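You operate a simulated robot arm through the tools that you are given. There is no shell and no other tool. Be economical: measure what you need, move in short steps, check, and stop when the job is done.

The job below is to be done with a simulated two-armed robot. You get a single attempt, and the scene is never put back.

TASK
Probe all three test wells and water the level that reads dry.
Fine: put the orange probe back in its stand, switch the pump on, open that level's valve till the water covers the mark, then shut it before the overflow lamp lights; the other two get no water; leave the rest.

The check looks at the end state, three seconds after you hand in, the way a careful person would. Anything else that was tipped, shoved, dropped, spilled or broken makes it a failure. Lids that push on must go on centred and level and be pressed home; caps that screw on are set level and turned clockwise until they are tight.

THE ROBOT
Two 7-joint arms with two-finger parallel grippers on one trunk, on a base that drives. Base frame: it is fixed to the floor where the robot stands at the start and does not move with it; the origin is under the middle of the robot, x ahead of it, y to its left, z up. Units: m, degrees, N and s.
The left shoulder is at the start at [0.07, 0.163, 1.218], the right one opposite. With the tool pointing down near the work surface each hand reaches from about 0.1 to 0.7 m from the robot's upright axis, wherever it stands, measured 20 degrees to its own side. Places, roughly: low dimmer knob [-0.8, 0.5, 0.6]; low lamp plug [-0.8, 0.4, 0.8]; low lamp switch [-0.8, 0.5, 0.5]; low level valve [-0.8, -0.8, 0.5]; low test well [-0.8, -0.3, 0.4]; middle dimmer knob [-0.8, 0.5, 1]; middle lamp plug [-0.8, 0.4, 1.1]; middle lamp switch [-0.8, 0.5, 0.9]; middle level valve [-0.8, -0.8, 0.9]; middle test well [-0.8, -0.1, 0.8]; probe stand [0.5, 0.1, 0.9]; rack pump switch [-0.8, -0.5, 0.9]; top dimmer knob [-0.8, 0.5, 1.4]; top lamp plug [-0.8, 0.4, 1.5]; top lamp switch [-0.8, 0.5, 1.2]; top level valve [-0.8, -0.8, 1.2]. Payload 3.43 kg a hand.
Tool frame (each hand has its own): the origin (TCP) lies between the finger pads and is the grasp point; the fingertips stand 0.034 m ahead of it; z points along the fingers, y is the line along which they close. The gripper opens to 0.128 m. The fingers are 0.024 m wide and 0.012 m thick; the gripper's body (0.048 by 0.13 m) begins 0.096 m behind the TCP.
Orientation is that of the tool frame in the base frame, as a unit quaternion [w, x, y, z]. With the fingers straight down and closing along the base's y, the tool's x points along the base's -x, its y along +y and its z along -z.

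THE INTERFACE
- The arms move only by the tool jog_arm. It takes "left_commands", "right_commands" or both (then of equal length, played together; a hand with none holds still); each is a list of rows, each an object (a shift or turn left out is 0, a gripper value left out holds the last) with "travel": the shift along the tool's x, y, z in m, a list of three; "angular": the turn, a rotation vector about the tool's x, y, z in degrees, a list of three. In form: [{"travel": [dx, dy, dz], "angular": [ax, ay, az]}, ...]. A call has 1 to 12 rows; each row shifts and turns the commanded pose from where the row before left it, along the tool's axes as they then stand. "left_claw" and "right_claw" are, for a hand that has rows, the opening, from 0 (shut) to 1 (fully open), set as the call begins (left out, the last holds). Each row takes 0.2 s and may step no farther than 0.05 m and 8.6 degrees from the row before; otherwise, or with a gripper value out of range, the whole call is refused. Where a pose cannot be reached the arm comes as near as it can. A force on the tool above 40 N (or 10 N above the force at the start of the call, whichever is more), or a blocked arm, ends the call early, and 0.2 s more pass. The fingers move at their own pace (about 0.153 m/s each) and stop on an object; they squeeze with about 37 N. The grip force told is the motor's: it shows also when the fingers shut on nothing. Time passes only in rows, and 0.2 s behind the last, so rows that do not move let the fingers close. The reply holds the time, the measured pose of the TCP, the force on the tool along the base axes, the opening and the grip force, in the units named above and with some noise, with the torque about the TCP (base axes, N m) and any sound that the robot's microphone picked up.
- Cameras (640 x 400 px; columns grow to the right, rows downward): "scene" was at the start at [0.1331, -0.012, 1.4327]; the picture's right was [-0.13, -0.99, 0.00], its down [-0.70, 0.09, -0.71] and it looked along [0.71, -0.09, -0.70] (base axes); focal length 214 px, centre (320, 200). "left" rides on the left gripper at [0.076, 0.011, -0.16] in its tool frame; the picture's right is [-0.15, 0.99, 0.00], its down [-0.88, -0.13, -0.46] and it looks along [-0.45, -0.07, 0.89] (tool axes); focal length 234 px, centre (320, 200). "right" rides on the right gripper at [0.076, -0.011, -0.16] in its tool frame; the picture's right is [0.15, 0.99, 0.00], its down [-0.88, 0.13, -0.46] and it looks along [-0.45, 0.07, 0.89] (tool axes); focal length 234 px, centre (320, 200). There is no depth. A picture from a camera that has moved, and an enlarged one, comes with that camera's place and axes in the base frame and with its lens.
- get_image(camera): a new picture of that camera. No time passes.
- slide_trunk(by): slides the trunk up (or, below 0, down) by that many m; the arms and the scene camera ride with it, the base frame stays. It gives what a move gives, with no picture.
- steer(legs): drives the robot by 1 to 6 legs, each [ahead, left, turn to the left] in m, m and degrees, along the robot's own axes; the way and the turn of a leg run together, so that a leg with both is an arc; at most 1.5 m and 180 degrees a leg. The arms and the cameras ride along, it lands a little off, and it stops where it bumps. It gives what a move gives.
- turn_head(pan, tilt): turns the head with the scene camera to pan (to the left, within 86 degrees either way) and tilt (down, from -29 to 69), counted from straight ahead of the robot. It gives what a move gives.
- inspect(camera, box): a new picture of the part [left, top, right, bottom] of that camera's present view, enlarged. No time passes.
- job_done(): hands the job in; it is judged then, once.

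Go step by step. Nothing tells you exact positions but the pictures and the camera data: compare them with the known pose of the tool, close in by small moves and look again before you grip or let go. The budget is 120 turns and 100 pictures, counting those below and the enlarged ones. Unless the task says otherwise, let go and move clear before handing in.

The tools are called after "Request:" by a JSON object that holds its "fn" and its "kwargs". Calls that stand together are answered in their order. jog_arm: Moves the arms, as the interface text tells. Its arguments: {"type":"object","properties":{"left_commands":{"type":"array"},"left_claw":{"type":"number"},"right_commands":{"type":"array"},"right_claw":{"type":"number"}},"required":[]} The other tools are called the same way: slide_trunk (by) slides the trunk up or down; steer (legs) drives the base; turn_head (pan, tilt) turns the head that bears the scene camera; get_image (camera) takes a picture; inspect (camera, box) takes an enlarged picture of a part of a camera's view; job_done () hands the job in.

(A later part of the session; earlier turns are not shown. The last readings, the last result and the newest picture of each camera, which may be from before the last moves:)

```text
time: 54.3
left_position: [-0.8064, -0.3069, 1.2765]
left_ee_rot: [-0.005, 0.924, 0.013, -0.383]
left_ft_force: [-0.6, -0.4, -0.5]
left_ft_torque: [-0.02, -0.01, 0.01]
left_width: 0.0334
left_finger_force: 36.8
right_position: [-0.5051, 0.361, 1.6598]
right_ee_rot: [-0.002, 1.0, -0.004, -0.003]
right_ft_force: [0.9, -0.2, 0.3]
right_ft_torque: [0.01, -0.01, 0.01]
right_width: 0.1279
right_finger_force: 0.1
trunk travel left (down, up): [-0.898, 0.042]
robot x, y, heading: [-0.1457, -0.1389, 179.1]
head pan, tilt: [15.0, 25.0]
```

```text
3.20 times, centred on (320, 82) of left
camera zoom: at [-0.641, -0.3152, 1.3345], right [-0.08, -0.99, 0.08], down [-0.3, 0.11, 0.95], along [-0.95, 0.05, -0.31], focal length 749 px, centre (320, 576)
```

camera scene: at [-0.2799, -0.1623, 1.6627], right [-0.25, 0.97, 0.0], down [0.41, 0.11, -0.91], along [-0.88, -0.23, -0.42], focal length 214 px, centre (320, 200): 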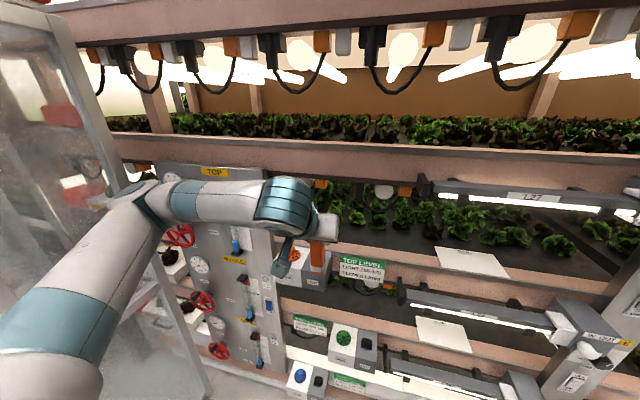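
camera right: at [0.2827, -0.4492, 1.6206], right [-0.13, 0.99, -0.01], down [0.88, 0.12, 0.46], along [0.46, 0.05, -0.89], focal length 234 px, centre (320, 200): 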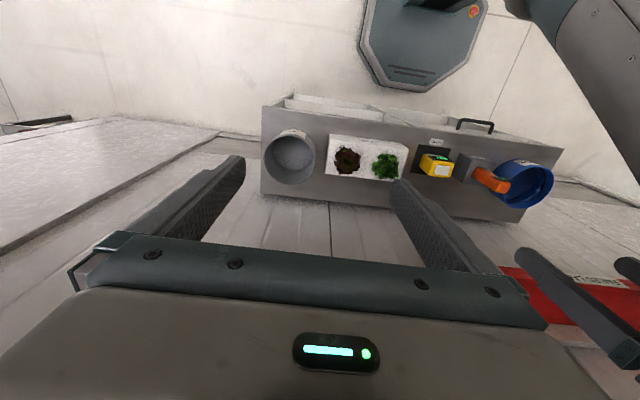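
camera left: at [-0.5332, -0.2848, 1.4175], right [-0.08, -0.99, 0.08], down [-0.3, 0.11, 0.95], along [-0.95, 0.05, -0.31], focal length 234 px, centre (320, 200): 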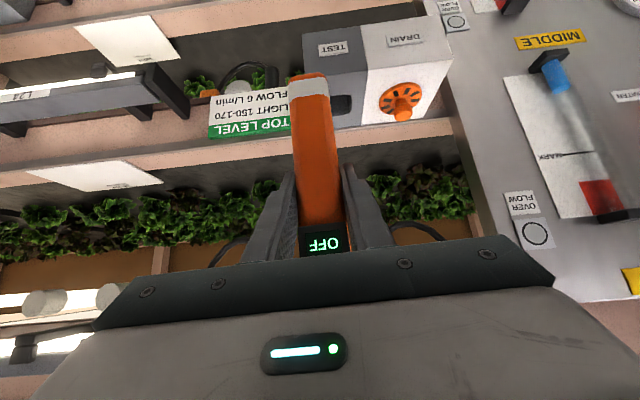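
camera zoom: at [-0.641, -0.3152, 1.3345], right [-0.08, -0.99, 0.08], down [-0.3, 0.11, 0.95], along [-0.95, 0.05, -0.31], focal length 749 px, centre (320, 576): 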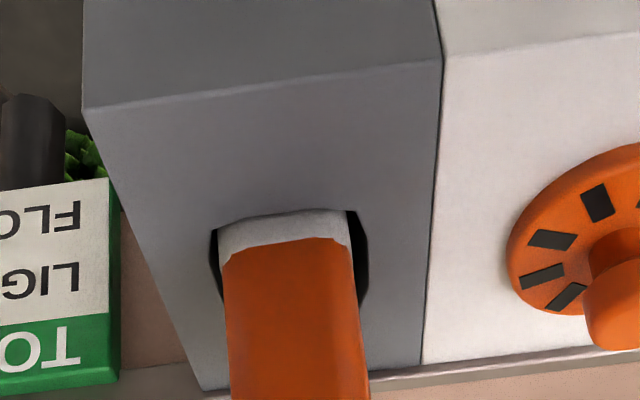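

It has entered the hole cleanly. I'll lower it further, watching the force.

Request:
{"fn": "jog_arm", "kwargs": {"left_commands": [{"travel": [0.0, 0.0012, 0.0]}, {"travel": [0.009, 0, 0.009]}, {"travel": [0.009, 0, 0.009]}, {}, {}]}}

Request:
{"fn": "get_image", "kwargs": {"camera": "left"}}

```text
time: 55.5
left_position: [-0.8085, -0.3084, 1.2496]
left_ee_rot: [-0.005, 0.924, 0.014, -0.382]
left_ft_force: [0.2, -0.5, -1.0]
left_ft_torque: [0.0, -0.01, 0.01]
left_width: 0.0333
left_finger_force: 37.0
right_position: [-0.5052, 0.3622, 1.6606]
right_ee_rot: [-0.002, 1.0, -0.003, -0.004]
right_ft_force: [-0.3, -0.4, -0.3]
right_ft_torque: [0.01, 0.02, -0.03]
right_width: 0.1279
right_finger_force: 0.1
trunk travel left (down, up): [-0.898, 0.042]
robot x, y, heading: [-0.1411, -0.1388, 179.5]
head pan, tilt: [15.0, 25.0]
```

```text
65 pictures are left
camera left: at [-0.6403, -0.3163, 1.3087], right [-0.08, -0.99, 0.08], down [-0.3, 0.11, 0.95], along [-0.95, 0.05, -0.31], focal length 234 px, centre (320, 200)
```

left: 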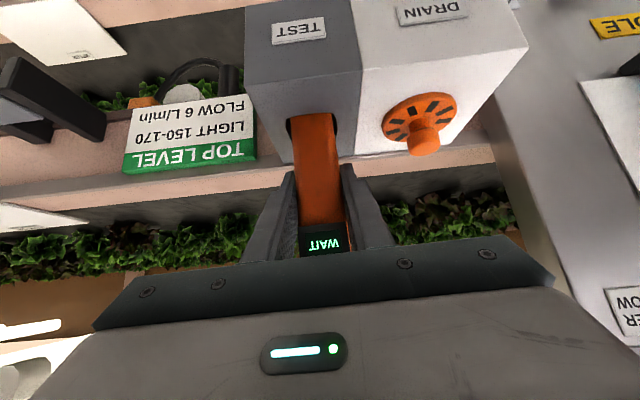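

The display now shows "WAIT", so I'll hold still for a couple of seconds and read it.

Request:
{"fn": "jog_arm", "kwargs": {"left_commands": [{}, {}, {}, {}, {}, {}, {}, {}, {}, {}, {}, {}]}}

Request:
{"fn": "inspect", "kwargs": {"camera": "left", "box": [270, 200, 390, 275]}}

```text
time: 58.1
left_position: [-0.8072, -0.3077, 1.25]
left_ee_rot: [-0.005, 0.924, 0.013, -0.382]
left_ft_force: [0.6, -0.1, -1.3]
left_ft_torque: [-0.02, -0.03, 0.03]
left_width: 0.0334
left_finger_force: 36.6
right_position: [-0.5054, 0.3623, 1.6608]
right_ee_rot: [-0.002, 1.0, -0.005, -0.003]
right_ft_force: [-0.1, -0.3, -0.5]
right_ft_torque: [0.04, 0.01, -0.01]
right_width: 0.1282
right_finger_force: 0.1
trunk travel left (down, up): [-0.898, 0.042]
robot x, y, heading: [-0.1412, -0.1381, 179.4]
head pan, tilt: [15.0, 25.0]
```

```text
5.33 times, centred on (330, 238) of left
camera zoom: at [-0.6404, -0.3162, 1.3087], right [-0.08, -0.99, 0.08], down [-0.3, 0.11, 0.95], along [-0.95, 0.05, -0.31], focal length 1249 px, centre (267, 0)
```

zoom: 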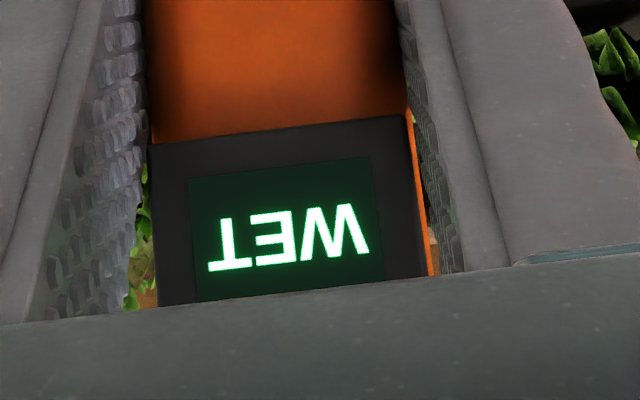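

The top level reads WET. I'll lift out, back off, shift right and lower the trunk for the middle well, at about (−0.807, −0.121, 0.84).

Request:
{"fn": "jog_arm", "kwargs": {"left_commands": [{"travel": [-0.015, 0, -0.015]}, {"travel": [-0.02, 0, -0.02]}, {"travel": [-0.02, 0, -0.02]}, {"travel": [-0.023, 0, -0.023]}, {"travel": [0.03, 0, -0.03]}, {"travel": [0.03, 0, -0.03]}, {"travel": [0.03, 0, -0.03]}, {"travel": [0.03, 0, -0.03]}, {}]}}

Request:
{"fn": "steer", "kwargs": {"legs": [[0, -0.186, 0]]}}

Request:
{"fn": "slide_trunk", "kwargs": {"by": -0.355}}

Request:
{"fn": "inspect", "kwargs": {"camera": "left", "box": [160, 0, 480, 200]}}

Request:
{"fn": "get_image", "kwargs": {"camera": "scene"}}

```text
time: 60.1
left_position: [-0.6592, -0.3008, 1.3686]
left_ee_rot: [-0.005, 0.924, 0.013, -0.381]
left_ft_force: [-0.6, -0.1, -1.0]
left_ft_torque: [0.02, -0.01, 0.0]
left_width: 0.0334
left_finger_force: 37.1
left hand out of reach, approached as far as the arm can: row 8
right_position: [-0.5051, 0.3616, 1.6601]
right_ee_rot: [-0.002, 1.0, -0.004, -0.003]
right_ft_force: [0.4, -0.4, 0.1]
right_ft_torque: [0.01, 0.01, -0.01]
right_width: 0.1279
right_finger_force: 0.1
trunk travel left (down, up): [-0.898, 0.042]
robot x, y, heading: [-0.141, -0.1412, 179.5]
head pan, tilt: [15.0, 25.0]
```

```text
time: 61.6
left_position: [-0.6573, -0.119, 1.3688]
left_ee_rot: [-0.006, 0.925, 0.014, -0.381]
left_ft_force: [0.7, -0.1, -0.5]
left_ft_torque: [0.02, 0.0, -0.05]
left_width: 0.0333
left_finger_force: 37.2
right_position: [-0.5038, 0.5423, 1.6622]
right_ee_rot: [-0.004, 1.0, -0.003, -0.003]
right_ft_force: [0.2, -0.2, 0.4]
right_ft_torque: [0.07, -0.03, 0.04]
right_width: 0.1281
right_finger_force: 0.1
trunk travel left (down, up): [-0.898, 0.042]
robot x, y, heading: [-0.1422, 0.0482, 179.7]
head pan, tilt: [15.0, 25.0]
```

```text
time: 65.1
left_position: [-0.6573, -0.1134, 1.0139]
left_ee_rot: [-0.005, 0.924, 0.013, -0.381]
left_ft_force: [-0.3, -0.5, -1.1]
left_ft_torque: [0.02, -0.03, -0.03]
left_width: 0.0331
left_finger_force: 37.0
right_position: [-0.5034, 0.5479, 1.3062]
right_ee_rot: [-0.003, 1.0, -0.003, -0.004]
right_ft_force: [1.1, 0.5, 0.2]
right_ft_torque: [0.03, -0.02, 0.04]
right_width: 0.128
right_finger_force: 0.0
trunk travel left (down, up): [-0.543, 0.397]
robot x, y, heading: [-0.1408, 0.0493, 179.8]
head pan, tilt: [15.0, 25.0]
```

```text
2.00 times, centred on (320, 100) of left
camera zoom: at [-0.4908, -0.122, 1.0735], right [-0.08, -0.99, 0.08], down [-0.3, 0.11, 0.95], along [-0.95, 0.05, -0.31], focal length 468 px, centre (320, 400)
```

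zoom: 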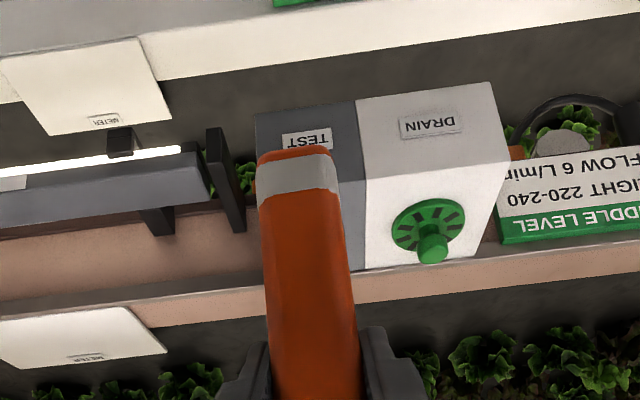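

```text
62 pictures are left
camera scene: at [-0.2783, 0.024, 1.3077], right [-0.25, 0.97, 0.0], down [0.41, 0.11, -0.91], along [-0.88, -0.23, -0.42], focal length 214 px, centre (320, 200)
```

scene: 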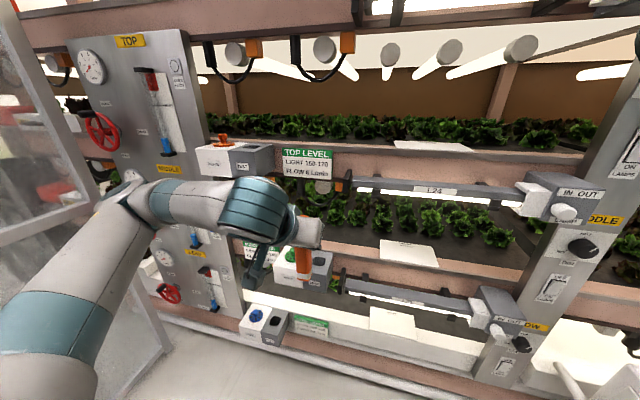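

Request:
{"fn": "inspect", "kwargs": {"camera": "scene", "box": [230, 220, 390, 320]}}

```text
4.00 times, centred on (310, 270) of scene
camera zoom: at [-0.2783, 0.024, 1.3077], right [-0.25, 0.97, 0.0], down [0.41, 0.11, -0.91], along [-0.88, -0.23, -0.42], focal length 858 px, centre (360, -80)
```

zoom: 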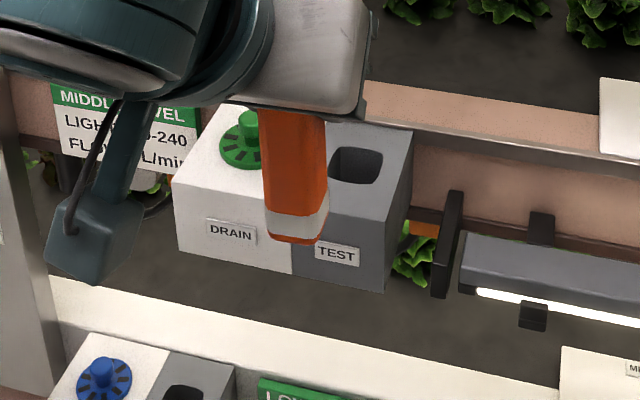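

Request:
{"fn": "jog_arm", "kwargs": {"left_commands": [{"travel": [-0.0213, 0.0012, 0.0318]}, {"travel": [-0.0213, 0.0012, 0.0318]}, {"travel": [-0.0213, 0.0012, 0.0318]}, {"travel": [-0.0213, 0.0012, 0.0318]}, {}]}}

Request:
{"fn": "inspect", "kwargs": {"camera": "left", "box": [220, 20, 420, 145]}}

```text
time: 66.3
left_position: [-0.8086, -0.1216, 0.9841]
left_ee_rot: [-0.004, 0.924, 0.014, -0.383]
left_ft_force: [-0.3, 0.3, -0.8]
left_ft_torque: [0.01, -0.02, -0.01]
left_width: 0.0334
left_finger_force: 36.9
right_position: [-0.5028, 0.5482, 1.306]
right_ee_rot: [-0.003, 1.0, -0.003, -0.002]
right_ft_force: [0.1, 0.8, 0.4]
right_ft_torque: [-0.03, 0.01, 0.0]
right_width: 0.1281
right_finger_force: 0.0
trunk travel left (down, up): [-0.543, 0.397]
robot x, y, heading: [-0.142, 0.0444, 179.6]
head pan, tilt: [15.0, 25.0]
```

```text
3.20 times, centred on (320, 82) of left
camera zoom: at [-0.6416, -0.1293, 1.0438], right [-0.08, -0.99, 0.09], down [-0.3, 0.11, 0.95], along [-0.95, 0.05, -0.31], focal length 749 px, centre (320, 576)
```

zoom: 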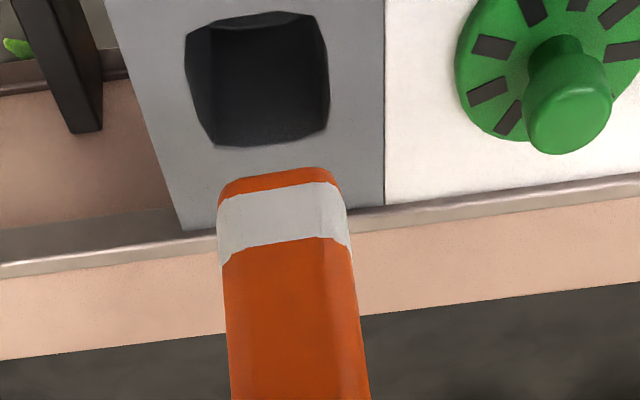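

Request:
{"fn": "jog_arm", "kwargs": {"left_commands": [{"travel": [0, -0.004, 0]}, {"travel": [0.0141, 0, 0.0141]}, {"travel": [0.0141, 0, 0.0141]}, {}]}}

Request:
{"fn": "inspect", "kwargs": {"camera": "left", "box": [220, 20, 420, 145]}}

```text
time: 67.3
left_position: [-0.8076, -0.1178, 0.9434]
left_ee_rot: [-0.003, 0.924, 0.014, -0.382]
left_ft_force: [0.0, 0.0, -1.5]
left_ft_torque: [0.02, -0.02, -0.02]
left_width: 0.0337
left_finger_force: 37.3
right_position: [-0.5037, 0.5481, 1.3063]
right_ee_rot: [-0.003, 1.0, -0.002, -0.004]
right_ft_force: [-0.1, -0.4, 0.0]
right_ft_torque: [-0.02, 0.06, 0.0]
right_width: 0.1281
right_finger_force: 0.0
trunk travel left (down, up): [-0.543, 0.397]
robot x, y, heading: [-0.1415, 0.0481, 179.5]
head pan, tilt: [15.0, 25.0]
```

```text
3.20 times, centred on (320, 82) of left
camera zoom: at [-0.6409, -0.1245, 1.0034], right [-0.08, -0.99, 0.08], down [-0.3, 0.11, 0.95], along [-0.95, 0.05, -0.31], focal length 749 px, centre (320, 576)
```

zoom: 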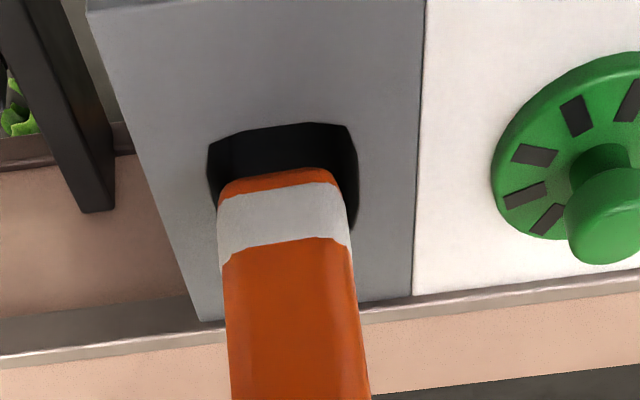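

Centred. Now I'll lower it fully and wait for the reading.

Request:
{"fn": "jog_arm", "kwargs": {"left_commands": [{"travel": [0.01, 0, 0.01]}, {"travel": [0.01, 0, 0.01]}, {"travel": [0.01, 0, 0.01]}, {"travel": [0.0085, 0, 0.0085]}, {}, {}, {}, {}, {}, {}, {}, {}]}}

Request:
{"fn": "jog_arm", "kwargs": {"left_commands": [{}, {}, {}, {}, {}, {}, {}, {}]}}

Request:
{"fn": "inspect", "kwargs": {"camera": "left", "box": [240, 50, 400, 275]}}

```text
time: 69.9
left_position: [-0.8079, -0.1154, 0.8905]
left_ee_rot: [-0.004, 0.924, 0.014, -0.382]
left_ft_force: [-0.9, -0.9, -0.3]
left_ft_torque: [-0.01, 0.02, 0.0]
left_width: 0.0334
left_finger_force: 36.8
right_position: [-0.504, 0.5472, 1.306]
right_ee_rot: [-0.003, 1.0, -0.002, -0.003]
right_ft_force: [0.6, -0.7, -0.6]
right_ft_torque: [0.0, 0.04, 0.0]
right_width: 0.1279
right_finger_force: 0.1
trunk travel left (down, up): [-0.543, 0.397]
robot x, y, heading: [-0.1404, 0.0494, 179.1]
head pan, tilt: [15.0, 25.0]
```

```text
time: 71.7
left_position: [-0.8076, -0.1168, 0.8899]
left_ee_rot: [-0.005, 0.924, 0.013, -0.381]
left_ft_force: [0.1, 0.5, -1.1]
left_ft_torque: [0.01, 0.01, -0.03]
left_width: 0.0334
left_finger_force: 36.8
right_position: [-0.5043, 0.5473, 1.3048]
right_ee_rot: [-0.002, 1.0, -0.002, -0.002]
right_ft_force: [-0.1, -0.9, 0.3]
right_ft_torque: [0.0, 0.01, 0.0]
right_width: 0.1278
right_finger_force: 0.1
trunk travel left (down, up): [-0.543, 0.397]
robot x, y, heading: [-0.1406, 0.0429, 179.4]
head pan, tilt: [15.0, 25.0]
```

```text
1.78 times, centred on (320, 162) of left
camera zoom: at [-0.6405, -0.1239, 0.9495], right [-0.08, -0.99, 0.08], down [-0.31, 0.11, 0.95], along [-0.95, 0.05, -0.31], focal length 416 px, centre (320, 267)
```

zoom: 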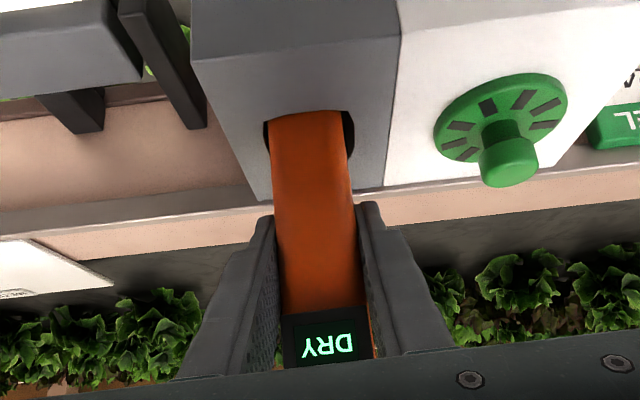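

The middle level reads DRY. I'll still probe the low well, about (−0.807, −0.309, 0.48).

Request:
{"fn": "jog_arm", "kwargs": {"left_commands": [{"travel": [-0.015, 0, -0.015]}, {"travel": [-0.02, 0, -0.02]}, {"travel": [-0.02, 0, -0.02]}, {"travel": [-0.023, 0, -0.023]}, {"travel": [0.03, 0, -0.03]}, {"travel": [0.03, 0, -0.03]}, {"travel": [0.03, 0, -0.03]}, {"travel": [0.015, 0, -0.015]}, {}]}}

Request:
{"fn": "steer", "kwargs": {"legs": [[0, 0.192, 0]]}}

Request:
{"fn": "slide_trunk", "kwargs": {"by": -0.355}}

Request:
{"fn": "inspect", "kwargs": {"camera": "left", "box": [160, 0, 480, 200]}}

Request:
{"fn": "get_image", "kwargs": {"camera": "scene"}}

```text
time: 73.7
left_position: [-0.6628, -0.1157, 1.0012]
left_ee_rot: [-0.005, 0.924, 0.014, -0.382]
left_ft_force: [-0.3, 0.2, -2.1]
left_ft_torque: [-0.02, 0.01, -0.03]
left_width: 0.0336
left_finger_force: 36.9
right_position: [-0.5047, 0.5476, 1.3046]
right_ee_rot: [-0.003, 1.0, -0.003, -0.004]
right_ft_force: [0.0, -0.7, -0.3]
right_ft_torque: [0.0, -0.01, 0.0]
right_width: 0.1279
right_finger_force: 0.0
trunk travel left (down, up): [-0.543, 0.397]
robot x, y, heading: [-0.143, 0.0479, 179.3]
head pan, tilt: [15.0, 25.0]
```

```text
time: 75.2
left_position: [-0.6633, -0.3048, 1.0005]
left_ee_rot: [-0.003, 0.925, 0.015, -0.381]
left_ft_force: [0.6, 0.1, -0.2]
left_ft_torque: [0.02, -0.01, -0.03]
left_width: 0.0334
left_finger_force: 36.9
right_position: [-0.5046, 0.357, 1.3052]
right_ee_rot: [-0.002, 1.0, -0.004, -0.004]
right_ft_force: [-0.9, 0.0, 0.3]
right_ft_torque: [0.03, -0.01, 0.04]
right_width: 0.1282
right_finger_force: 0.1
trunk travel left (down, up): [-0.543, 0.397]
robot x, y, heading: [-0.1435, -0.1443, 179.7]
head pan, tilt: [15.0, 25.0]
```

```text
time: 78.7
left_position: [-0.6628, -0.3045, 0.6463]
left_ee_rot: [-0.005, 0.925, 0.014, -0.381]
left_ft_force: [0.1, -0.8, -1.9]
left_ft_torque: [0.0, -0.01, -0.03]
left_width: 0.0334
left_finger_force: 36.8
right_position: [-0.5048, 0.3565, 0.9504]
right_ee_rot: [-0.002, 1.0, -0.002, -0.003]
right_ft_force: [-0.5, 0.2, -0.6]
right_ft_torque: [-0.03, 0.01, -0.01]
right_width: 0.1281
right_finger_force: 0.1
trunk travel left (down, up): [-0.188, 0.752]
robot x, y, heading: [-0.1421, -0.1435, 179.7]
head pan, tilt: [15.0, 25.0]
```

```text
2.00 times, centred on (320, 100) of left
camera zoom: at [-0.4969, -0.3122, 0.7058], right [-0.08, -0.99, 0.08], down [-0.31, 0.11, 0.95], along [-0.95, 0.05, -0.31], focal length 468 px, centre (320, 400)
```

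zoom: 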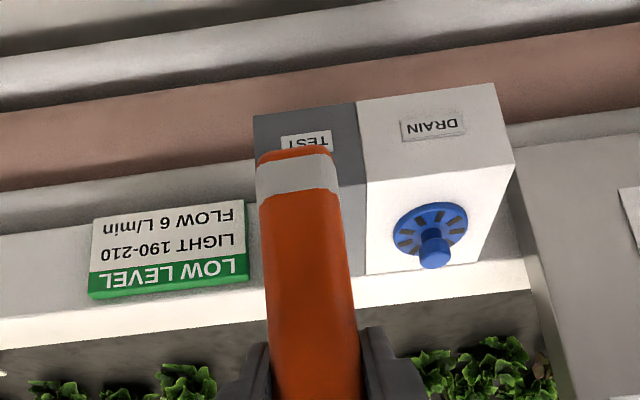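

```text
56 pictures are left
camera scene: at [-0.2797, -0.1666, 0.9528], right [-0.25, 0.97, 0.0], down [0.41, 0.11, -0.91], along [-0.88, -0.23, -0.42], focal length 214 px, centre (320, 200)
```

scene: 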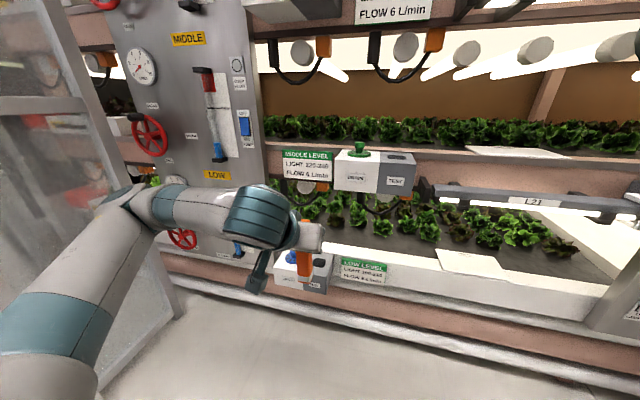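

Request:
{"fn": "jog_arm", "kwargs": {"left_commands": [{"travel": [-0.021, 0.0003, 0.0303]}, {"travel": [-0.021, 0.0003, 0.0303]}, {"travel": [-0.021, 0.0003, 0.0303]}, {"travel": [-0.021, 0.0003, 0.0303]}, {}]}}

Request:
{"fn": "inspect", "kwargs": {"camera": "left", "box": [220, 20, 420, 145]}}

```text
time: 79.9
left_position: [-0.808, -0.3085, 0.6184]
left_ee_rot: [-0.005, 0.924, 0.014, -0.382]
left_ft_force: [-0.4, -0.7, -0.3]
left_ft_torque: [0.05, -0.01, 0.02]
left_width: 0.0335
left_finger_force: 36.6
right_position: [-0.5045, 0.3569, 0.9499]
right_ee_rot: [-0.003, 1.0, -0.003, -0.004]
right_ft_force: [0.0, 0.4, -0.8]
right_ft_torque: [0.03, 0.02, -0.02]
right_width: 0.1278
right_finger_force: 0.0
trunk travel left (down, up): [-0.188, 0.752]
robot x, y, heading: [-0.1428, -0.1398, 179.6]
head pan, tilt: [15.0, 25.0]
```

```text
3.20 times, centred on (320, 82) of left
camera zoom: at [-0.6417, -0.316, 0.6785], right [-0.08, -0.99, 0.09], down [-0.31, 0.11, 0.95], along [-0.95, 0.05, -0.31], focal length 749 px, centre (320, 576)
```

zoom: 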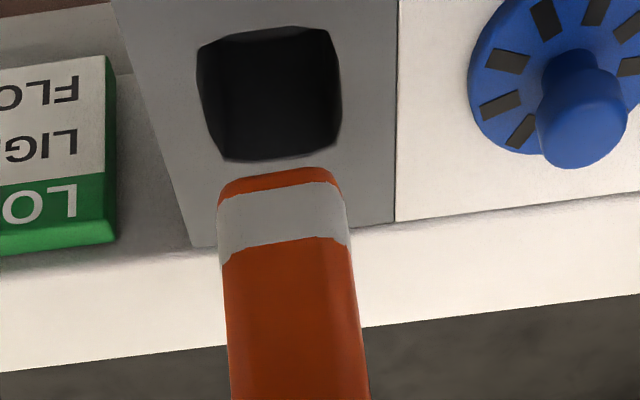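

Request:
{"fn": "jog_arm", "kwargs": {"left_commands": [{"travel": [0.0141, 0, 0.0141]}, {"travel": [0.0141, 0, 0.0141]}, {}]}}

Request:
{"fn": "inspect", "kwargs": {"camera": "left", "box": [220, 20, 420, 145]}}

```text
time: 80.7
left_position: [-0.8076, -0.3077, 0.5794]
left_ee_rot: [-0.004, 0.924, 0.013, -0.381]
left_ft_force: [-0.2, 0.0, -1.1]
left_ft_torque: [-0.01, 0.04, -0.01]
left_width: 0.0333
left_finger_force: 37.1
right_position: [-0.5052, 0.3563, 0.9513]
right_ee_rot: [-0.003, 1.0, -0.002, -0.004]
right_ft_force: [-0.3, 0.9, -0.1]
right_ft_torque: [-0.02, -0.01, 0.0]
right_width: 0.1281
right_finger_force: 0.1
trunk travel left (down, up): [-0.188, 0.752]
robot x, y, heading: [-0.1388, -0.1409, 179.4]
head pan, tilt: [15.0, 25.0]
```

```text
3.20 times, centred on (320, 82) of left
camera zoom: at [-0.6413, -0.3154, 0.6388], right [-0.08, -0.99, 0.08], down [-0.31, 0.11, 0.95], along [-0.95, 0.05, -0.31], focal length 749 px, centre (320, 576)
```

zoom: 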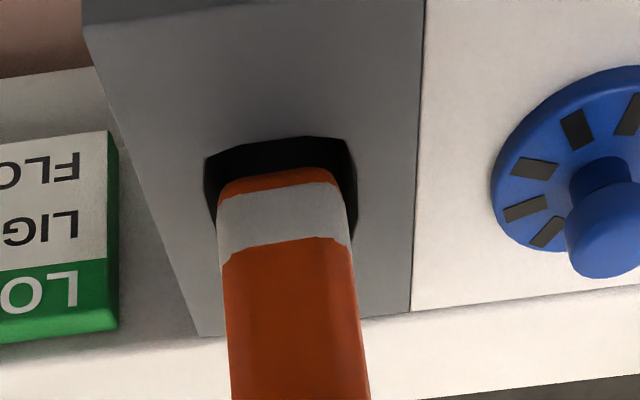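

Centred again, so I'll lower it and wait for the reading.

Request:
{"fn": "jog_arm", "kwargs": {"left_commands": [{"travel": [0.01, 0, 0.01]}, {"travel": [0.01, 0, 0.01]}, {"travel": [0.01, 0, 0.01]}, {"travel": [0.005, 0, 0.005]}, {}, {}, {}, {}, {}, {}, {}, {}]}}

Request:
{"fn": "jog_arm", "kwargs": {"left_commands": [{}, {}, {}, {}, {}, {}, {}, {}]}}

Request:
{"fn": "inspect", "kwargs": {"camera": "left", "box": [240, 50, 400, 275]}}

```text
time: 83.3
left_position: [-0.8085, -0.3071, 0.5303]
left_ee_rot: [-0.004, 0.924, 0.014, -0.381]
left_ft_force: [-0.1, 0.1, -0.9]
left_ft_torque: [0.0, -0.03, 0.02]
left_width: 0.0334
left_finger_force: 36.6
right_position: [-0.5062, 0.3558, 0.9503]
right_ee_rot: [-0.002, 1.0, -0.001, -0.004]
right_ft_force: [-0.7, 0.1, 0.5]
right_ft_torque: [0.0, -0.04, 0.02]
right_width: 0.1281
right_finger_force: 0.0
trunk travel left (down, up): [-0.188, 0.752]
robot x, y, heading: [-0.1406, -0.1395, 179.4]
head pan, tilt: [15.0, 25.0]
```

```text
time: 85.1
left_position: [-0.8081, -0.306, 0.5295]
left_ee_rot: [-0.004, 0.924, 0.014, -0.382]
left_ft_force: [0.2, 0.4, -0.9]
left_ft_torque: [0.01, 0.01, -0.01]
left_width: 0.0334
left_finger_force: 36.8
right_position: [-0.5043, 0.3568, 0.9497]
right_ee_rot: [-0.003, 1.0, -0.001, -0.003]
right_ft_force: [0.1, 0.0, -0.6]
right_ft_torque: [-0.01, -0.02, -0.02]
right_width: 0.1282
right_finger_force: 0.0
trunk travel left (down, up): [-0.188, 0.752]
robot x, y, heading: [-0.1417, -0.1404, 179.7]
head pan, tilt: [15.0, 25.0]
```

```text
1.78 times, centred on (320, 162) of left
camera zoom: at [-0.6415, -0.3146, 0.5893], right [-0.08, -0.99, 0.08], down [-0.31, 0.11, 0.95], along [-0.95, 0.05, -0.31], focal length 416 px, centre (320, 267)
```

zoom: 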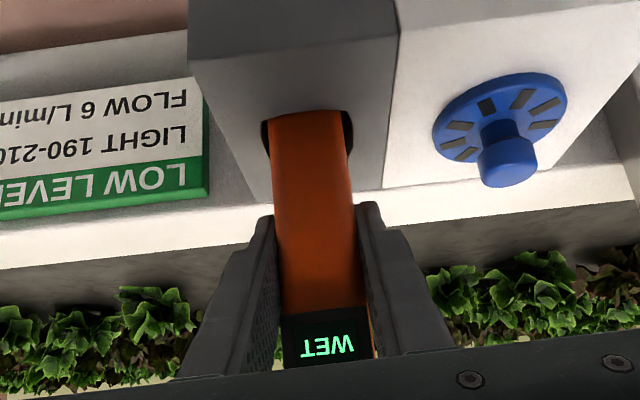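

The low level reads WET, so only the middle is dry. I'll lift out, withdraw and take the probe back to its stand.

Request:
{"fn": "jog_arm", "kwargs": {"left_commands": [{"travel": [-0.015, 0, -0.015]}, {"travel": [-0.02, 0, -0.02]}, {"travel": [-0.02, 0, -0.02]}, {"travel": [-0.023, 0, -0.023]}, {"travel": [0.03, 0, -0.03]}, {"travel": [0.03, 0, -0.03]}, {"travel": [0.03, 0, -0.03]}, {"travel": [0.012, 0, -0.012]}, {}]}}

Request:
{"fn": "slide_trunk", "kwargs": {"by": 0.51}}

Request:
{"fn": "steer", "kwargs": {"legs": [[-0.14, 0, 0], [0, -0.14, 0]]}}

Request:
{"fn": "jog_arm", "kwargs": {"left_commands": [{"travel": [-0.028, 0, -0.03]}, {"travel": [-0.028, 0, -0.03]}, {"travel": [-0.028, 0, -0.03]}, {"travel": [-0.028, 0, -0.03]}, {"travel": [-0.016, 0, -0.03]}, {}]}}

```text
time: 87.1
left_position: [-0.6661, -0.3064, 0.6419]
left_ee_rot: [-0.003, 0.925, 0.015, -0.38]
left_ft_force: [-0.5, 0.0, -0.4]
left_ft_torque: [0.0, -0.01, 0.01]
left_width: 0.0333
left_finger_force: 37.2
right_position: [-0.5052, 0.3562, 0.9503]
right_ee_rot: [-0.002, 1.0, -0.002, -0.003]
right_ft_force: [-0.2, -0.3, -0.6]
right_ft_torque: [0.01, -0.01, 0.0]
right_width: 0.1279
right_finger_force: 0.1
trunk travel left (down, up): [-0.188, 0.752]
robot x, y, heading: [-0.1408, -0.1423, 179.6]
head pan, tilt: [15.0, 25.0]
```

```text
refused: 0.51 is not a number from -0.4 to 0.4
```

```text
time: 89.3
left_position: [-0.5261, -0.1669, 0.6413]
left_ee_rot: [-0.004, 0.925, 0.015, -0.38]
left_ft_force: [0.1, 0.4, -0.1]
left_ft_torque: [0.0, -0.01, 0.03]
left_width: 0.0332
left_finger_force: 36.9
right_position: [-0.3664, 0.496, 0.9514]
right_ee_rot: [-0.002, 1.0, -0.001, -0.003]
right_ft_force: [0.1, 0.0, -0.8]
right_ft_torque: [-0.04, -0.03, -0.02]
right_width: 0.128
right_finger_force: 0.1
trunk travel left (down, up): [-0.188, 0.752]
robot x, y, heading: [-0.0033, 0.0001, 179.5]
head pan, tilt: [15.0, 25.0]
```

```text
time: 90.8
left_position: [-0.5109, -0.1706, 0.8374]
left_ee_rot: [-0.003, 0.925, 0.015, -0.379]
left_ft_force: [-0.2, 0.5, 0.0]
left_ft_torque: [0.01, 0.05, -0.01]
left_width: 0.0337
left_finger_force: 37.0
right_position: [-0.3665, 0.4959, 0.951]
right_ee_rot: [-0.002, 1.0, -0.002, -0.003]
right_ft_force: [0.5, -0.3, 0.3]
right_ft_torque: [0.0, 0.02, 0.01]
right_width: 0.1279
right_finger_force: 0.1
trunk travel left (down, up): [-0.188, 0.752]
robot x, y, heading: [0.0005, -0.0031, 179.7]
head pan, tilt: [15.0, 25.0]
```

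Request:
{"fn": "slide_trunk", "kwargs": {"by": 0.4}}

Request:
{"fn": "slide_trunk", "kwargs": {"by": 0.11}}

Request:
{"fn": "jog_arm", "kwargs": {"left_commands": [{"travel": [0.01, -0.03, -0.01]}, {"travel": [0.01, -0.03, -0.01]}, {"travel": [0.01, -0.03, -0.01]}, {}]}}

Request:
{"fn": "steer", "kwargs": {"legs": [[-0.03, 0, 0], [0, 0, -90], [0, 0, -90.5]]}}

Request:
{"fn": "turn_head", "kwargs": {"pan": 0, "tilt": 40}}

```text
time: 94.6
left_position: [-0.5109, -0.1709, 1.237]
left_ee_rot: [-0.003, 0.925, 0.015, -0.379]
left_ft_force: [0.0, -0.1, -0.9]
left_ft_torque: [0.02, 0.03, 0.0]
left_width: 0.0335
left_finger_force: 36.9
right_position: [-0.3678, 0.4953, 1.351]
right_ee_rot: [-0.002, 1.0, -0.002, -0.003]
right_ft_force: [1.3, -0.4, -0.1]
right_ft_torque: [0.03, 0.0, -0.02]
right_width: 0.1277
right_finger_force: 0.0
trunk travel left (down, up): [-0.588, 0.352]
robot x, y, heading: [-0.0018, -0.0056, 179.4]
head pan, tilt: [15.0, 25.0]
```

```text
time: 96.0
left_position: [-0.5094, -0.1697, 1.3461]
left_ee_rot: [-0.003, 0.925, 0.016, -0.38]
left_ft_force: [0.2, -0.3, -0.9]
left_ft_torque: [0.01, 0.0, 0.01]
left_width: 0.033
left_finger_force: 36.7
right_position: [-0.3675, 0.495, 1.4595]
right_ee_rot: [-0.002, 1.0, -0.002, -0.004]
right_ft_force: [-0.5, 0.2, 0.1]
right_ft_torque: [-0.01, -0.01, 0.01]
right_width: 0.1279
right_finger_force: 0.1
trunk travel left (down, up): [-0.698, 0.242]
robot x, y, heading: [-0.0037, -0.001, 179.8]
head pan, tilt: [15.0, 25.0]
```

```text
time: 97.0
left_position: [-0.4708, -0.0793, 1.3495]
left_ee_rot: [-0.004, 0.925, 0.014, -0.379]
left_ft_force: [0.9, -0.1, -1.3]
left_ft_torque: [0.03, 0.01, 0.01]
left_width: 0.0333
left_finger_force: 37.2
right_position: [-0.3669, 0.4939, 1.4612]
right_ee_rot: [-0.002, 1.0, -0.001, -0.004]
right_ft_force: [-0.4, 0.2, -1.1]
right_ft_torque: [0.03, -0.03, -0.02]
right_width: 0.1282
right_finger_force: 0.1
trunk travel left (down, up): [-0.698, 0.242]
robot x, y, heading: [-0.0035, -0.0052, 179.8]
head pan, tilt: [15.0, 25.0]
```

```text
time: 103.5
left_position: [0.2253, 0.426, 1.3487]
left_ee_rot: [0.34, -0.442, 0.812, 0.171]
left_ft_force: [0.1, 0.7, -0.9]
left_ft_torque: [0.03, 0.01, 0.0]
left_width: 0.0333
left_finger_force: 37.2
right_position: [0.6313, 0.0112, 1.4646]
right_ee_rot: [0.003, -0.458, 0.889, 0.001]
right_ft_force: [-23.3, 3.5, 1.3]
right_ft_torque: [0.02, -0.38, -0.56]
right_width: 0.1155
right_finger_force: 0.0
trunk travel left (down, up): [-0.698, 0.242]
robot x, y, heading: [0.0232, -0.0019, 54.8]
head pan, tilt: [15.0, 25.0]
stopped in leg 3: the force on the tool passed its limit at 105 N (the readings are from after the stop); the commanded pose is now the measured one
```

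```text
time: 104.3
left_position: [0.2247, 0.4249, 1.3497]
left_ee_rot: [0.34, -0.441, 0.813, 0.17]
left_ft_force: [0.3, 0.3, -0.7]
left_ft_torque: [0.01, -0.01, -0.01]
left_width: 0.0334
left_finger_force: 37.2
right_position: [0.6333, 0.011, 1.4651]
right_ee_rot: [0.003, -0.459, 0.889, 0.001]
right_ft_force: [-26.8, 3.1, 0.3]
right_ft_torque: [-0.01, -0.22, -0.67]
right_width: 0.1141
right_finger_force: 0.0
trunk travel left (down, up): [-0.698, 0.242]
robot x, y, heading: [0.0252, -0.0013, 54.8]
head pan, tilt: [0.0, 40.0]
```

The right hand, which sits at a wider radius, touched something ahead during the turn. I'll look before I move.

Request:
{"fn": "get_image", "kwargs": {"camera": "right"}}

Request:
{"fn": "get_image", "kwargs": {"camera": "scene"}}

```text
52 pictures are left
camera right: at [0.5982, -0.0564, 1.6242], right [-0.89, 0.45, 0.0], down [0.4, 0.79, 0.46], along [0.21, 0.41, -0.89], focal length 234 px, centre (320, 200)
```

right: 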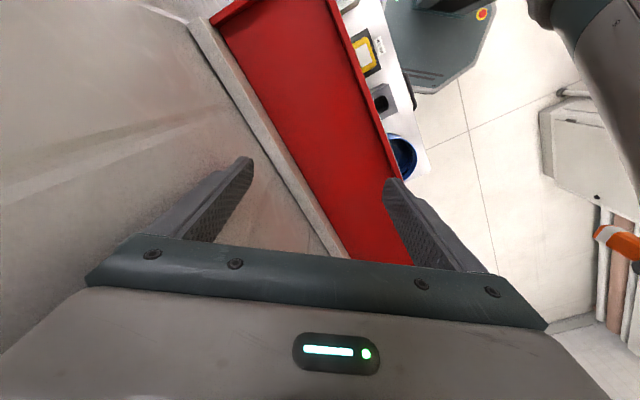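

```text
51 pictures are left
camera scene: at [0.0985, 0.1069, 1.4397], right [0.82, -0.58, 0.0], down [-0.37, -0.53, -0.77], along [0.44, 0.63, -0.64], focal length 214 px, centre (320, 200)
```

scene: 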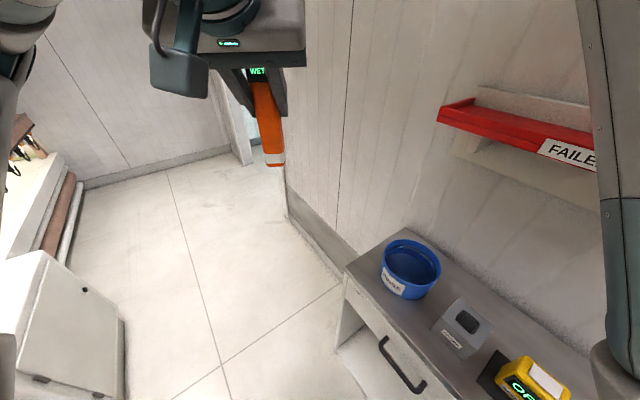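

It was only a fingertip against the bare wall, and nothing was displaced. I'll drive straight away from the wall, then finish the turn.

Request:
{"fn": "steer", "kwargs": {"legs": [[-0.087, 0.123, 0], [0, 0, -55.9]]}}

Request:
{"fn": "get_image", "kwargs": {"camera": "scene"}}

```text
time: 108.1
left_position: [0.3438, 0.0686, 1.3491]
left_ee_rot: [0.38, -0.012, 0.925, -0.006]
left_ft_force: [-0.4, 0.2, -0.9]
left_ft_torque: [-0.01, 0.0, 0.02]
left_width: 0.0332
left_finger_force: 37.2
right_position: [0.2338, -0.5033, 1.4606]
right_ee_rot: [0.002, 0.008, 1.0, 0.001]
right_ft_force: [-0.4, -0.3, -0.1]
right_ft_torque: [-0.01, -0.02, -0.02]
right_width: 0.1281
right_finger_force: 0.0
trunk travel left (down, up): [-0.698, 0.242]
robot x, y, heading: [-0.125, -0.0055, -0.6]
head pan, tilt: [0.0, 40.0]
```

```text
50 pictures are left
camera scene: at [0.0125, -0.0068, 1.4394], right [-0.01, -1.0, 0.0], down [-0.64, 0.01, -0.77], along [0.77, -0.01, -0.64], focal length 214 px, centre (320, 200)
```

scene: 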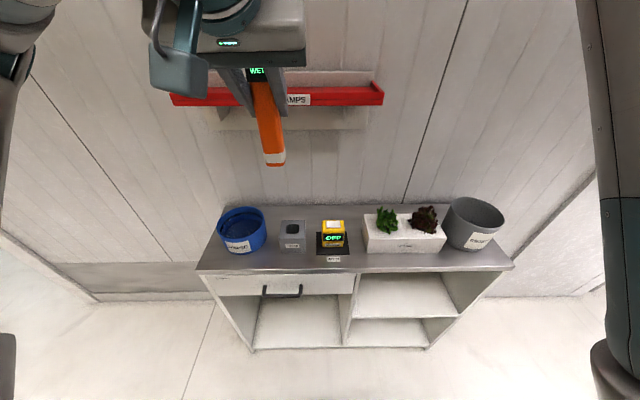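

Nothing was disturbed. I'll go to the hover point above the stand.

Request:
{"fn": "jog_arm", "kwargs": {"left_commands": [{"travel": [0.0109, 0.0008, 0.0384]}, {"travel": [0.0109, 0.0008, 0.0384]}, {"travel": [0.0109, 0.0008, 0.0384]}, {"travel": [0.0109, 0.0008, 0.0384]}, {"travel": [0.0109, 0.0008, 0.0384]}, {"travel": [0.0109, 0.0008, 0.0384]}, {"travel": [0.0109, 0.0008, 0.0384]}, {}]}}

Request:
{"fn": "inspect", "kwargs": {"camera": "left", "box": [220, 0, 420, 125]}}

```text
time: 109.9
left_position: [0.4779, 0.0708, 1.1042]
left_ee_rot: [0.38, -0.012, 0.925, -0.005]
left_ft_force: [-0.8, 0.6, -0.8]
left_ft_torque: [0.01, 0.0, -0.04]
left_width: 0.0336
left_finger_force: 37.1
right_position: [0.2319, -0.5033, 1.4613]
right_ee_rot: [0.001, 0.009, 1.0, 0.0]
right_ft_force: [0.8, -0.1, 0.0]
right_ft_torque: [0.01, 0.05, -0.02]
right_width: 0.128
right_finger_force: 0.1
trunk travel left (down, up): [-0.698, 0.242]
robot x, y, heading: [-0.1218, -0.0047, -0.9]
head pan, tilt: [0.0, 40.0]
```

```text
3.20 times, centred on (320, 62) of left
camera zoom: at [0.3129, 0.0817, 1.1648], right [0.09, 0.99, 0.09], down [0.31, -0.11, 0.95], along [0.95, -0.06, -0.32], focal length 749 px, centre (320, 640)
```

zoom: 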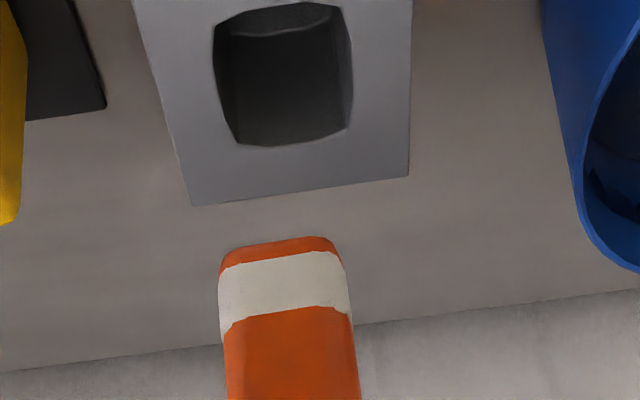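

Request:
{"fn": "jog_arm", "kwargs": {"left_commands": [{"travel": [-0.001, 0.004, 0.001]}, {"travel": [0.0141, 0, 0.0141]}, {"travel": [0.0141, 0, 0.0141]}, {"travel": [0.0141, 0, 0.0141]}, {}]}}

Request:
{"fn": "inspect", "kwargs": {"camera": "left", "box": [220, 0, 420, 125]}}

Request:
{"fn": "inspect", "kwargs": {"camera": "scene", "box": [210, 160, 370, 260]}}

```text
time: 111.1
left_position: [0.48, 0.0761, 1.0445]
left_ee_rot: [0.38, -0.011, 0.925, -0.005]
left_ft_force: [-0.3, 0.5, -1.2]
left_ft_torque: [0.01, -0.06, 0.0]
left_width: 0.0334
left_finger_force: 37.1
right_position: [0.2339, -0.5042, 1.4613]
right_ee_rot: [0.002, 0.009, 1.0, 0.001]
right_ft_force: [-0.9, 0.2, 0.0]
right_ft_torque: [-0.01, 0.0, -0.01]
right_width: 0.1282
right_finger_force: 0.1
trunk travel left (down, up): [-0.698, 0.242]
robot x, y, heading: [-0.1288, -0.0017, -0.8]
head pan, tilt: [0.0, 40.0]
```

```text
3.20 times, centred on (320, 62) of left
camera zoom: at [0.3134, 0.0859, 1.1048], right [0.09, 0.99, 0.08], down [0.31, -0.11, 0.95], along [0.95, -0.06, -0.32], focal length 749 px, centre (320, 640)
```

zoom: 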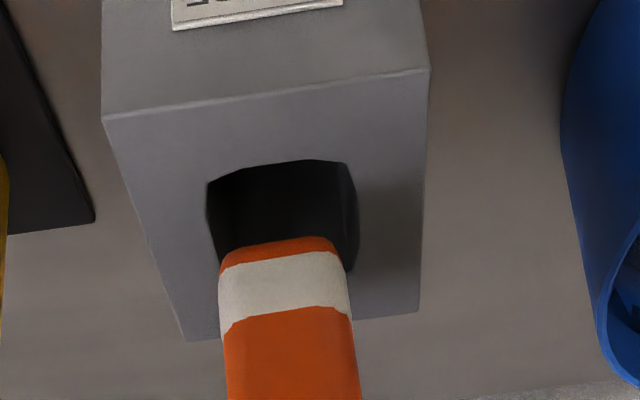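

```text
4.00 times, centred on (290, 210) of scene
camera zoom: at [0.0123, -0.0072, 1.4394], right [-0.01, -1.0, 0.0], down [-0.64, 0.01, -0.77], along [0.77, -0.01, -0.64], focal length 858 px, centre (440, 160)
```

zoom: 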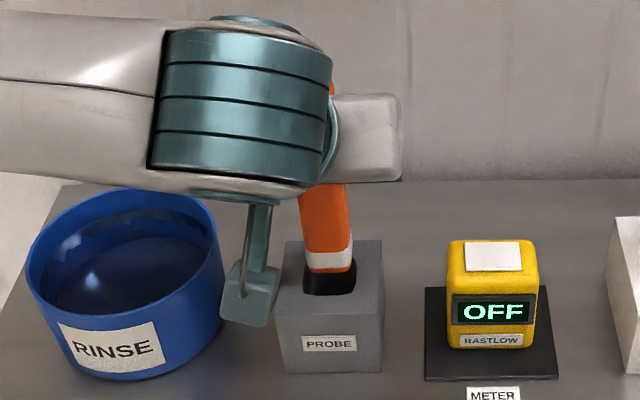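

Aligned. I'll lower it to the original height.

Request:
{"fn": "jog_arm", "kwargs": {"left_commands": [{"travel": [0.0141, 0, 0.0141]}, {"travel": [0.0141, 0, 0.0141]}, {"travel": [0.01, 0, 0.01]}, {"travel": [0.0075, 0, 0.0075]}, {}]}}

Request:
{"fn": "inspect", "kwargs": {"camera": "left", "box": [160, 0, 480, 200]}}

```text
time: 112.3
left_position: [0.4797, 0.0731, 0.9793]
left_ee_rot: [0.38, -0.011, 0.925, -0.005]
left_ft_force: [0.1, 0.4, -1.3]
left_ft_torque: [0.01, -0.04, 0.01]
left_width: 0.0335
left_finger_force: 37.5
right_position: [0.2333, -0.5027, 1.4624]
right_ee_rot: [0.002, 0.01, 1.0, 0.002]
right_ft_force: [0.0, -0.3, -0.1]
right_ft_torque: [0.01, 0.0, 0.0]
right_width: 0.1279
right_finger_force: 0.0
trunk travel left (down, up): [-0.698, 0.242]
robot x, y, heading: [-0.1245, -0.0057, -0.7]
head pan, tilt: [0.0, 40.0]
```

```text
2.00 times, centred on (320, 100) of left
camera zoom: at [0.313, 0.0845, 1.0397], right [0.09, 0.99, 0.09], down [0.31, -0.11, 0.95], along [0.95, -0.06, -0.32], focal length 468 px, centre (320, 400)
```

zoom: 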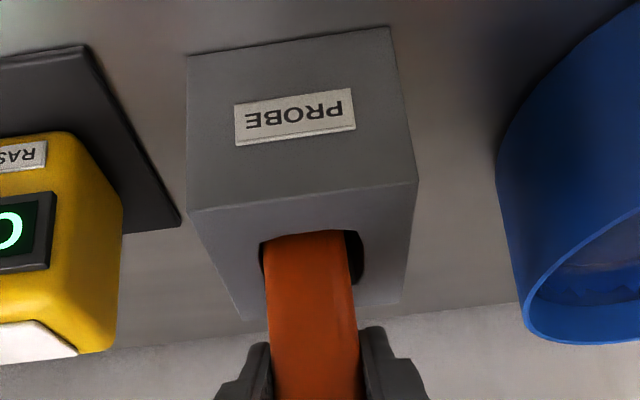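

Request:
{"fn": "jog_arm", "kwargs": {"left_commands": [{"travel": [0.0012, 0, 0.0012]}, {}]}}

Request:
{"fn": "jog_arm", "kwargs": {"left_commands": [{}, {}, {}], "left_claw": 0.55}}

Request:
{"fn": "jog_arm", "kwargs": {"left_commands": [{"travel": [0, 0, -0.03]}, {"travel": [0, 0, -0.04]}, {"travel": [0, 0, -0.04]}, {}]}}

Request:
{"fn": "get_image", "kwargs": {"camera": "left"}}

```text
time: 112.9
left_position: [0.4795, 0.0741, 0.9773]
left_ee_rot: [0.38, -0.012, 0.925, -0.005]
left_ft_force: [-0.9, -0.9, -1.2]
left_ft_torque: [0.02, 0.01, 0.01]
left_width: 0.033
left_finger_force: 36.5
right_position: [0.233, -0.5041, 1.4602]
right_ee_rot: [0.002, 0.008, 1.0, 0.001]
right_ft_force: [0.2, -0.5, -0.3]
right_ft_torque: [0.0, 0.0, 0.04]
right_width: 0.128
right_finger_force: 0.1
trunk travel left (down, up): [-0.698, 0.242]
robot x, y, heading: [-0.1251, -0.0046, -0.8]
head pan, tilt: [0.0, 40.0]
```

```text
time: 113.7
left_position: [0.479, 0.0741, 0.9776]
left_ee_rot: [0.381, -0.01, 0.925, -0.006]
left_ft_force: [0.6, -0.6, 0.9]
left_ft_torque: [0.01, 0.0, 0.0]
left_width: 0.0704
left_finger_force: 0.0
right_position: [0.2343, -0.5021, 1.4614]
right_ee_rot: [0.001, 0.009, 1.0, 0.0]
right_ft_force: [-0.1, -0.4, 0.5]
right_ft_torque: [0.01, 0.0, -0.02]
right_width: 0.1278
right_finger_force: 0.0
trunk travel left (down, up): [-0.698, 0.242]
robot x, y, heading: [-0.1264, -0.0028, -0.6]
head pan, tilt: [0.0, 40.0]
```

```text
time: 114.7
left_position: [0.403, 0.0745, 1.0566]
left_ee_rot: [0.379, -0.012, 0.925, -0.006]
left_ft_force: [0.2, 0.3, 0.6]
left_ft_torque: [-0.03, 0.0, -0.03]
left_width: 0.0704
left_finger_force: 0.0
right_position: [0.2336, -0.503, 1.4612]
right_ee_rot: [0.002, 0.009, 1.0, 0.0]
right_ft_force: [-0.1, 1.2, 0.5]
right_ft_torque: [-0.01, 0.03, 0.01]
right_width: 0.1281
right_finger_force: 0.1
trunk travel left (down, up): [-0.698, 0.242]
robot x, y, heading: [-0.1258, -0.0031, -0.6]
head pan, tilt: [0.0, 40.0]
```

```text
45 pictures are left
camera left: at [0.2361, 0.0857, 1.1162], right [0.09, 0.99, 0.08], down [0.31, -0.11, 0.94], along [0.95, -0.06, -0.32], focal length 234 px, centre (320, 200)
```

left: 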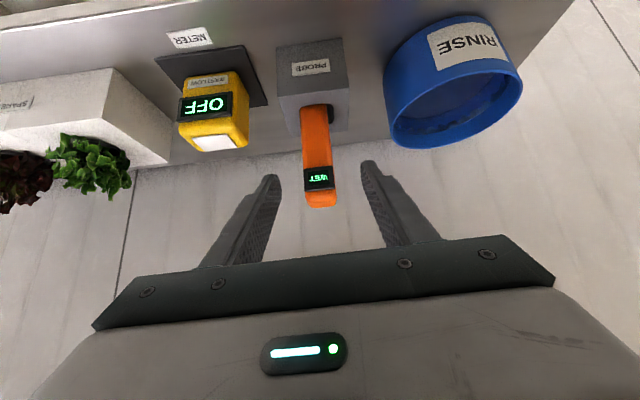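

The probe is back upright in its stand. Next I'll fold both hands in, turn to the rack and study the valve panel.

Request:
{"fn": "jog_arm", "kwargs": {"left_commands": [{"travel": [-0.0233, 0, -0.0353]}, {"travel": [-0.0233, 0, -0.0353]}, {"travel": [-0.0233, 0, -0.0353]}, {"travel": [-0.0233, 0, -0.0353]}, {"travel": [-0.0233, 0, -0.0353]}, {"travel": [-0.0233, 0, -0.0353]}, {"travel": [-0.0233, 0, -0.0353]}], "right_commands": [{"travel": [0.015, 0, 0]}, {"travel": [0.015, 0, 0]}, {"travel": [0.015, 0, 0]}, {"travel": [0.015, 0, 0]}, {"travel": [0, 0.02, 0]}, {"travel": [0, 0.02, 0]}, {}]}}

Request:
{"fn": "steer", "kwargs": {"legs": [[0.11, 0, 0], [0, 0, 90], [0, 0, 90.7], [0, 0.3, 0]]}}

Request:
{"fn": "turn_head", "kwargs": {"pan": 30, "tilt": 30}}

Request:
{"fn": "get_image", "kwargs": {"camera": "scene"}}

```text
time: 116.3
left_position: [0.342, 0.0762, 1.3472]
left_ee_rot: [0.38, -0.01, 0.925, -0.005]
left_ft_force: [0.2, -0.2, 0.0]
left_ft_torque: [0.04, 0.0, 0.02]
left_width: 0.0704
left_finger_force: 0.1
right_position: [0.1705, -0.4654, 1.4611]
right_ee_rot: [0.002, 0.008, 1.0, 0.002]
right_ft_force: [0.0, -0.9, -0.3]
right_ft_torque: [0.02, -0.04, 0.0]
right_width: 0.1282
right_finger_force: 0.0
trunk travel left (down, up): [-0.698, 0.242]
robot x, y, heading: [-0.1252, -0.0032, -0.7]
head pan, tilt: [0.0, 40.0]
```

```text
time: 126.9
left_position: [-0.478, -0.3957, 1.3472]
left_ee_rot: [0.0, 0.925, 0.023, -0.379]
left_ft_force: [0.4, 0.3, -0.2]
left_ft_torque: [-0.02, 0.04, 0.03]
left_width: 0.0703
left_finger_force: 0.1
right_position: [-0.3206, 0.1484, 1.4604]
right_ee_rot: [0.001, 1.0, 0.004, -0.002]
right_ft_force: [-0.4, 1.0, -0.5]
right_ft_torque: [-0.03, 0.01, -0.01]
right_width: 0.1281
right_finger_force: 0.0
trunk travel left (down, up): [-0.698, 0.242]
robot x, y, heading: [-0.0102, -0.2991, -179.3]
head pan, tilt: [0.0, 40.0]
```

```text
time: 127.8
left_position: [-0.4772, -0.3971, 1.345]
left_ee_rot: [0.0, 0.924, 0.024, -0.381]
left_ft_force: [0.8, -0.4, -0.8]
left_ft_torque: [-0.01, 0.0, 0.02]
left_width: 0.0704
left_finger_force: 0.0
right_position: [-0.3198, 0.1469, 1.4604]
right_ee_rot: [0.001, 1.0, 0.005, -0.001]
right_ft_force: [0.4, -0.1, 0.9]
right_ft_torque: [-0.01, 0.01, -0.01]
right_width: 0.1281
right_finger_force: 0.0
trunk travel left (down, up): [-0.698, 0.242]
robot x, y, heading: [-0.0084, -0.302, -179.3]
head pan, tilt: [30.0, 30.0]
```

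```text
44 pictures are left
camera scene: at [-0.1368, -0.3511, 1.4547], right [-0.51, 0.86, 0.0], down [0.43, 0.25, -0.87], along [-0.74, -0.44, -0.5], focal length 214 px, centre (320, 200)
```

scene: 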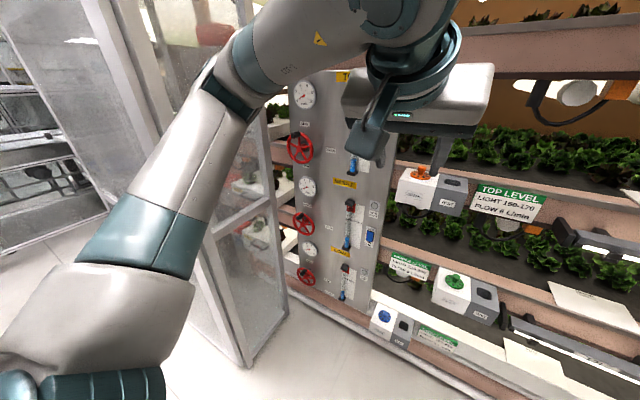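

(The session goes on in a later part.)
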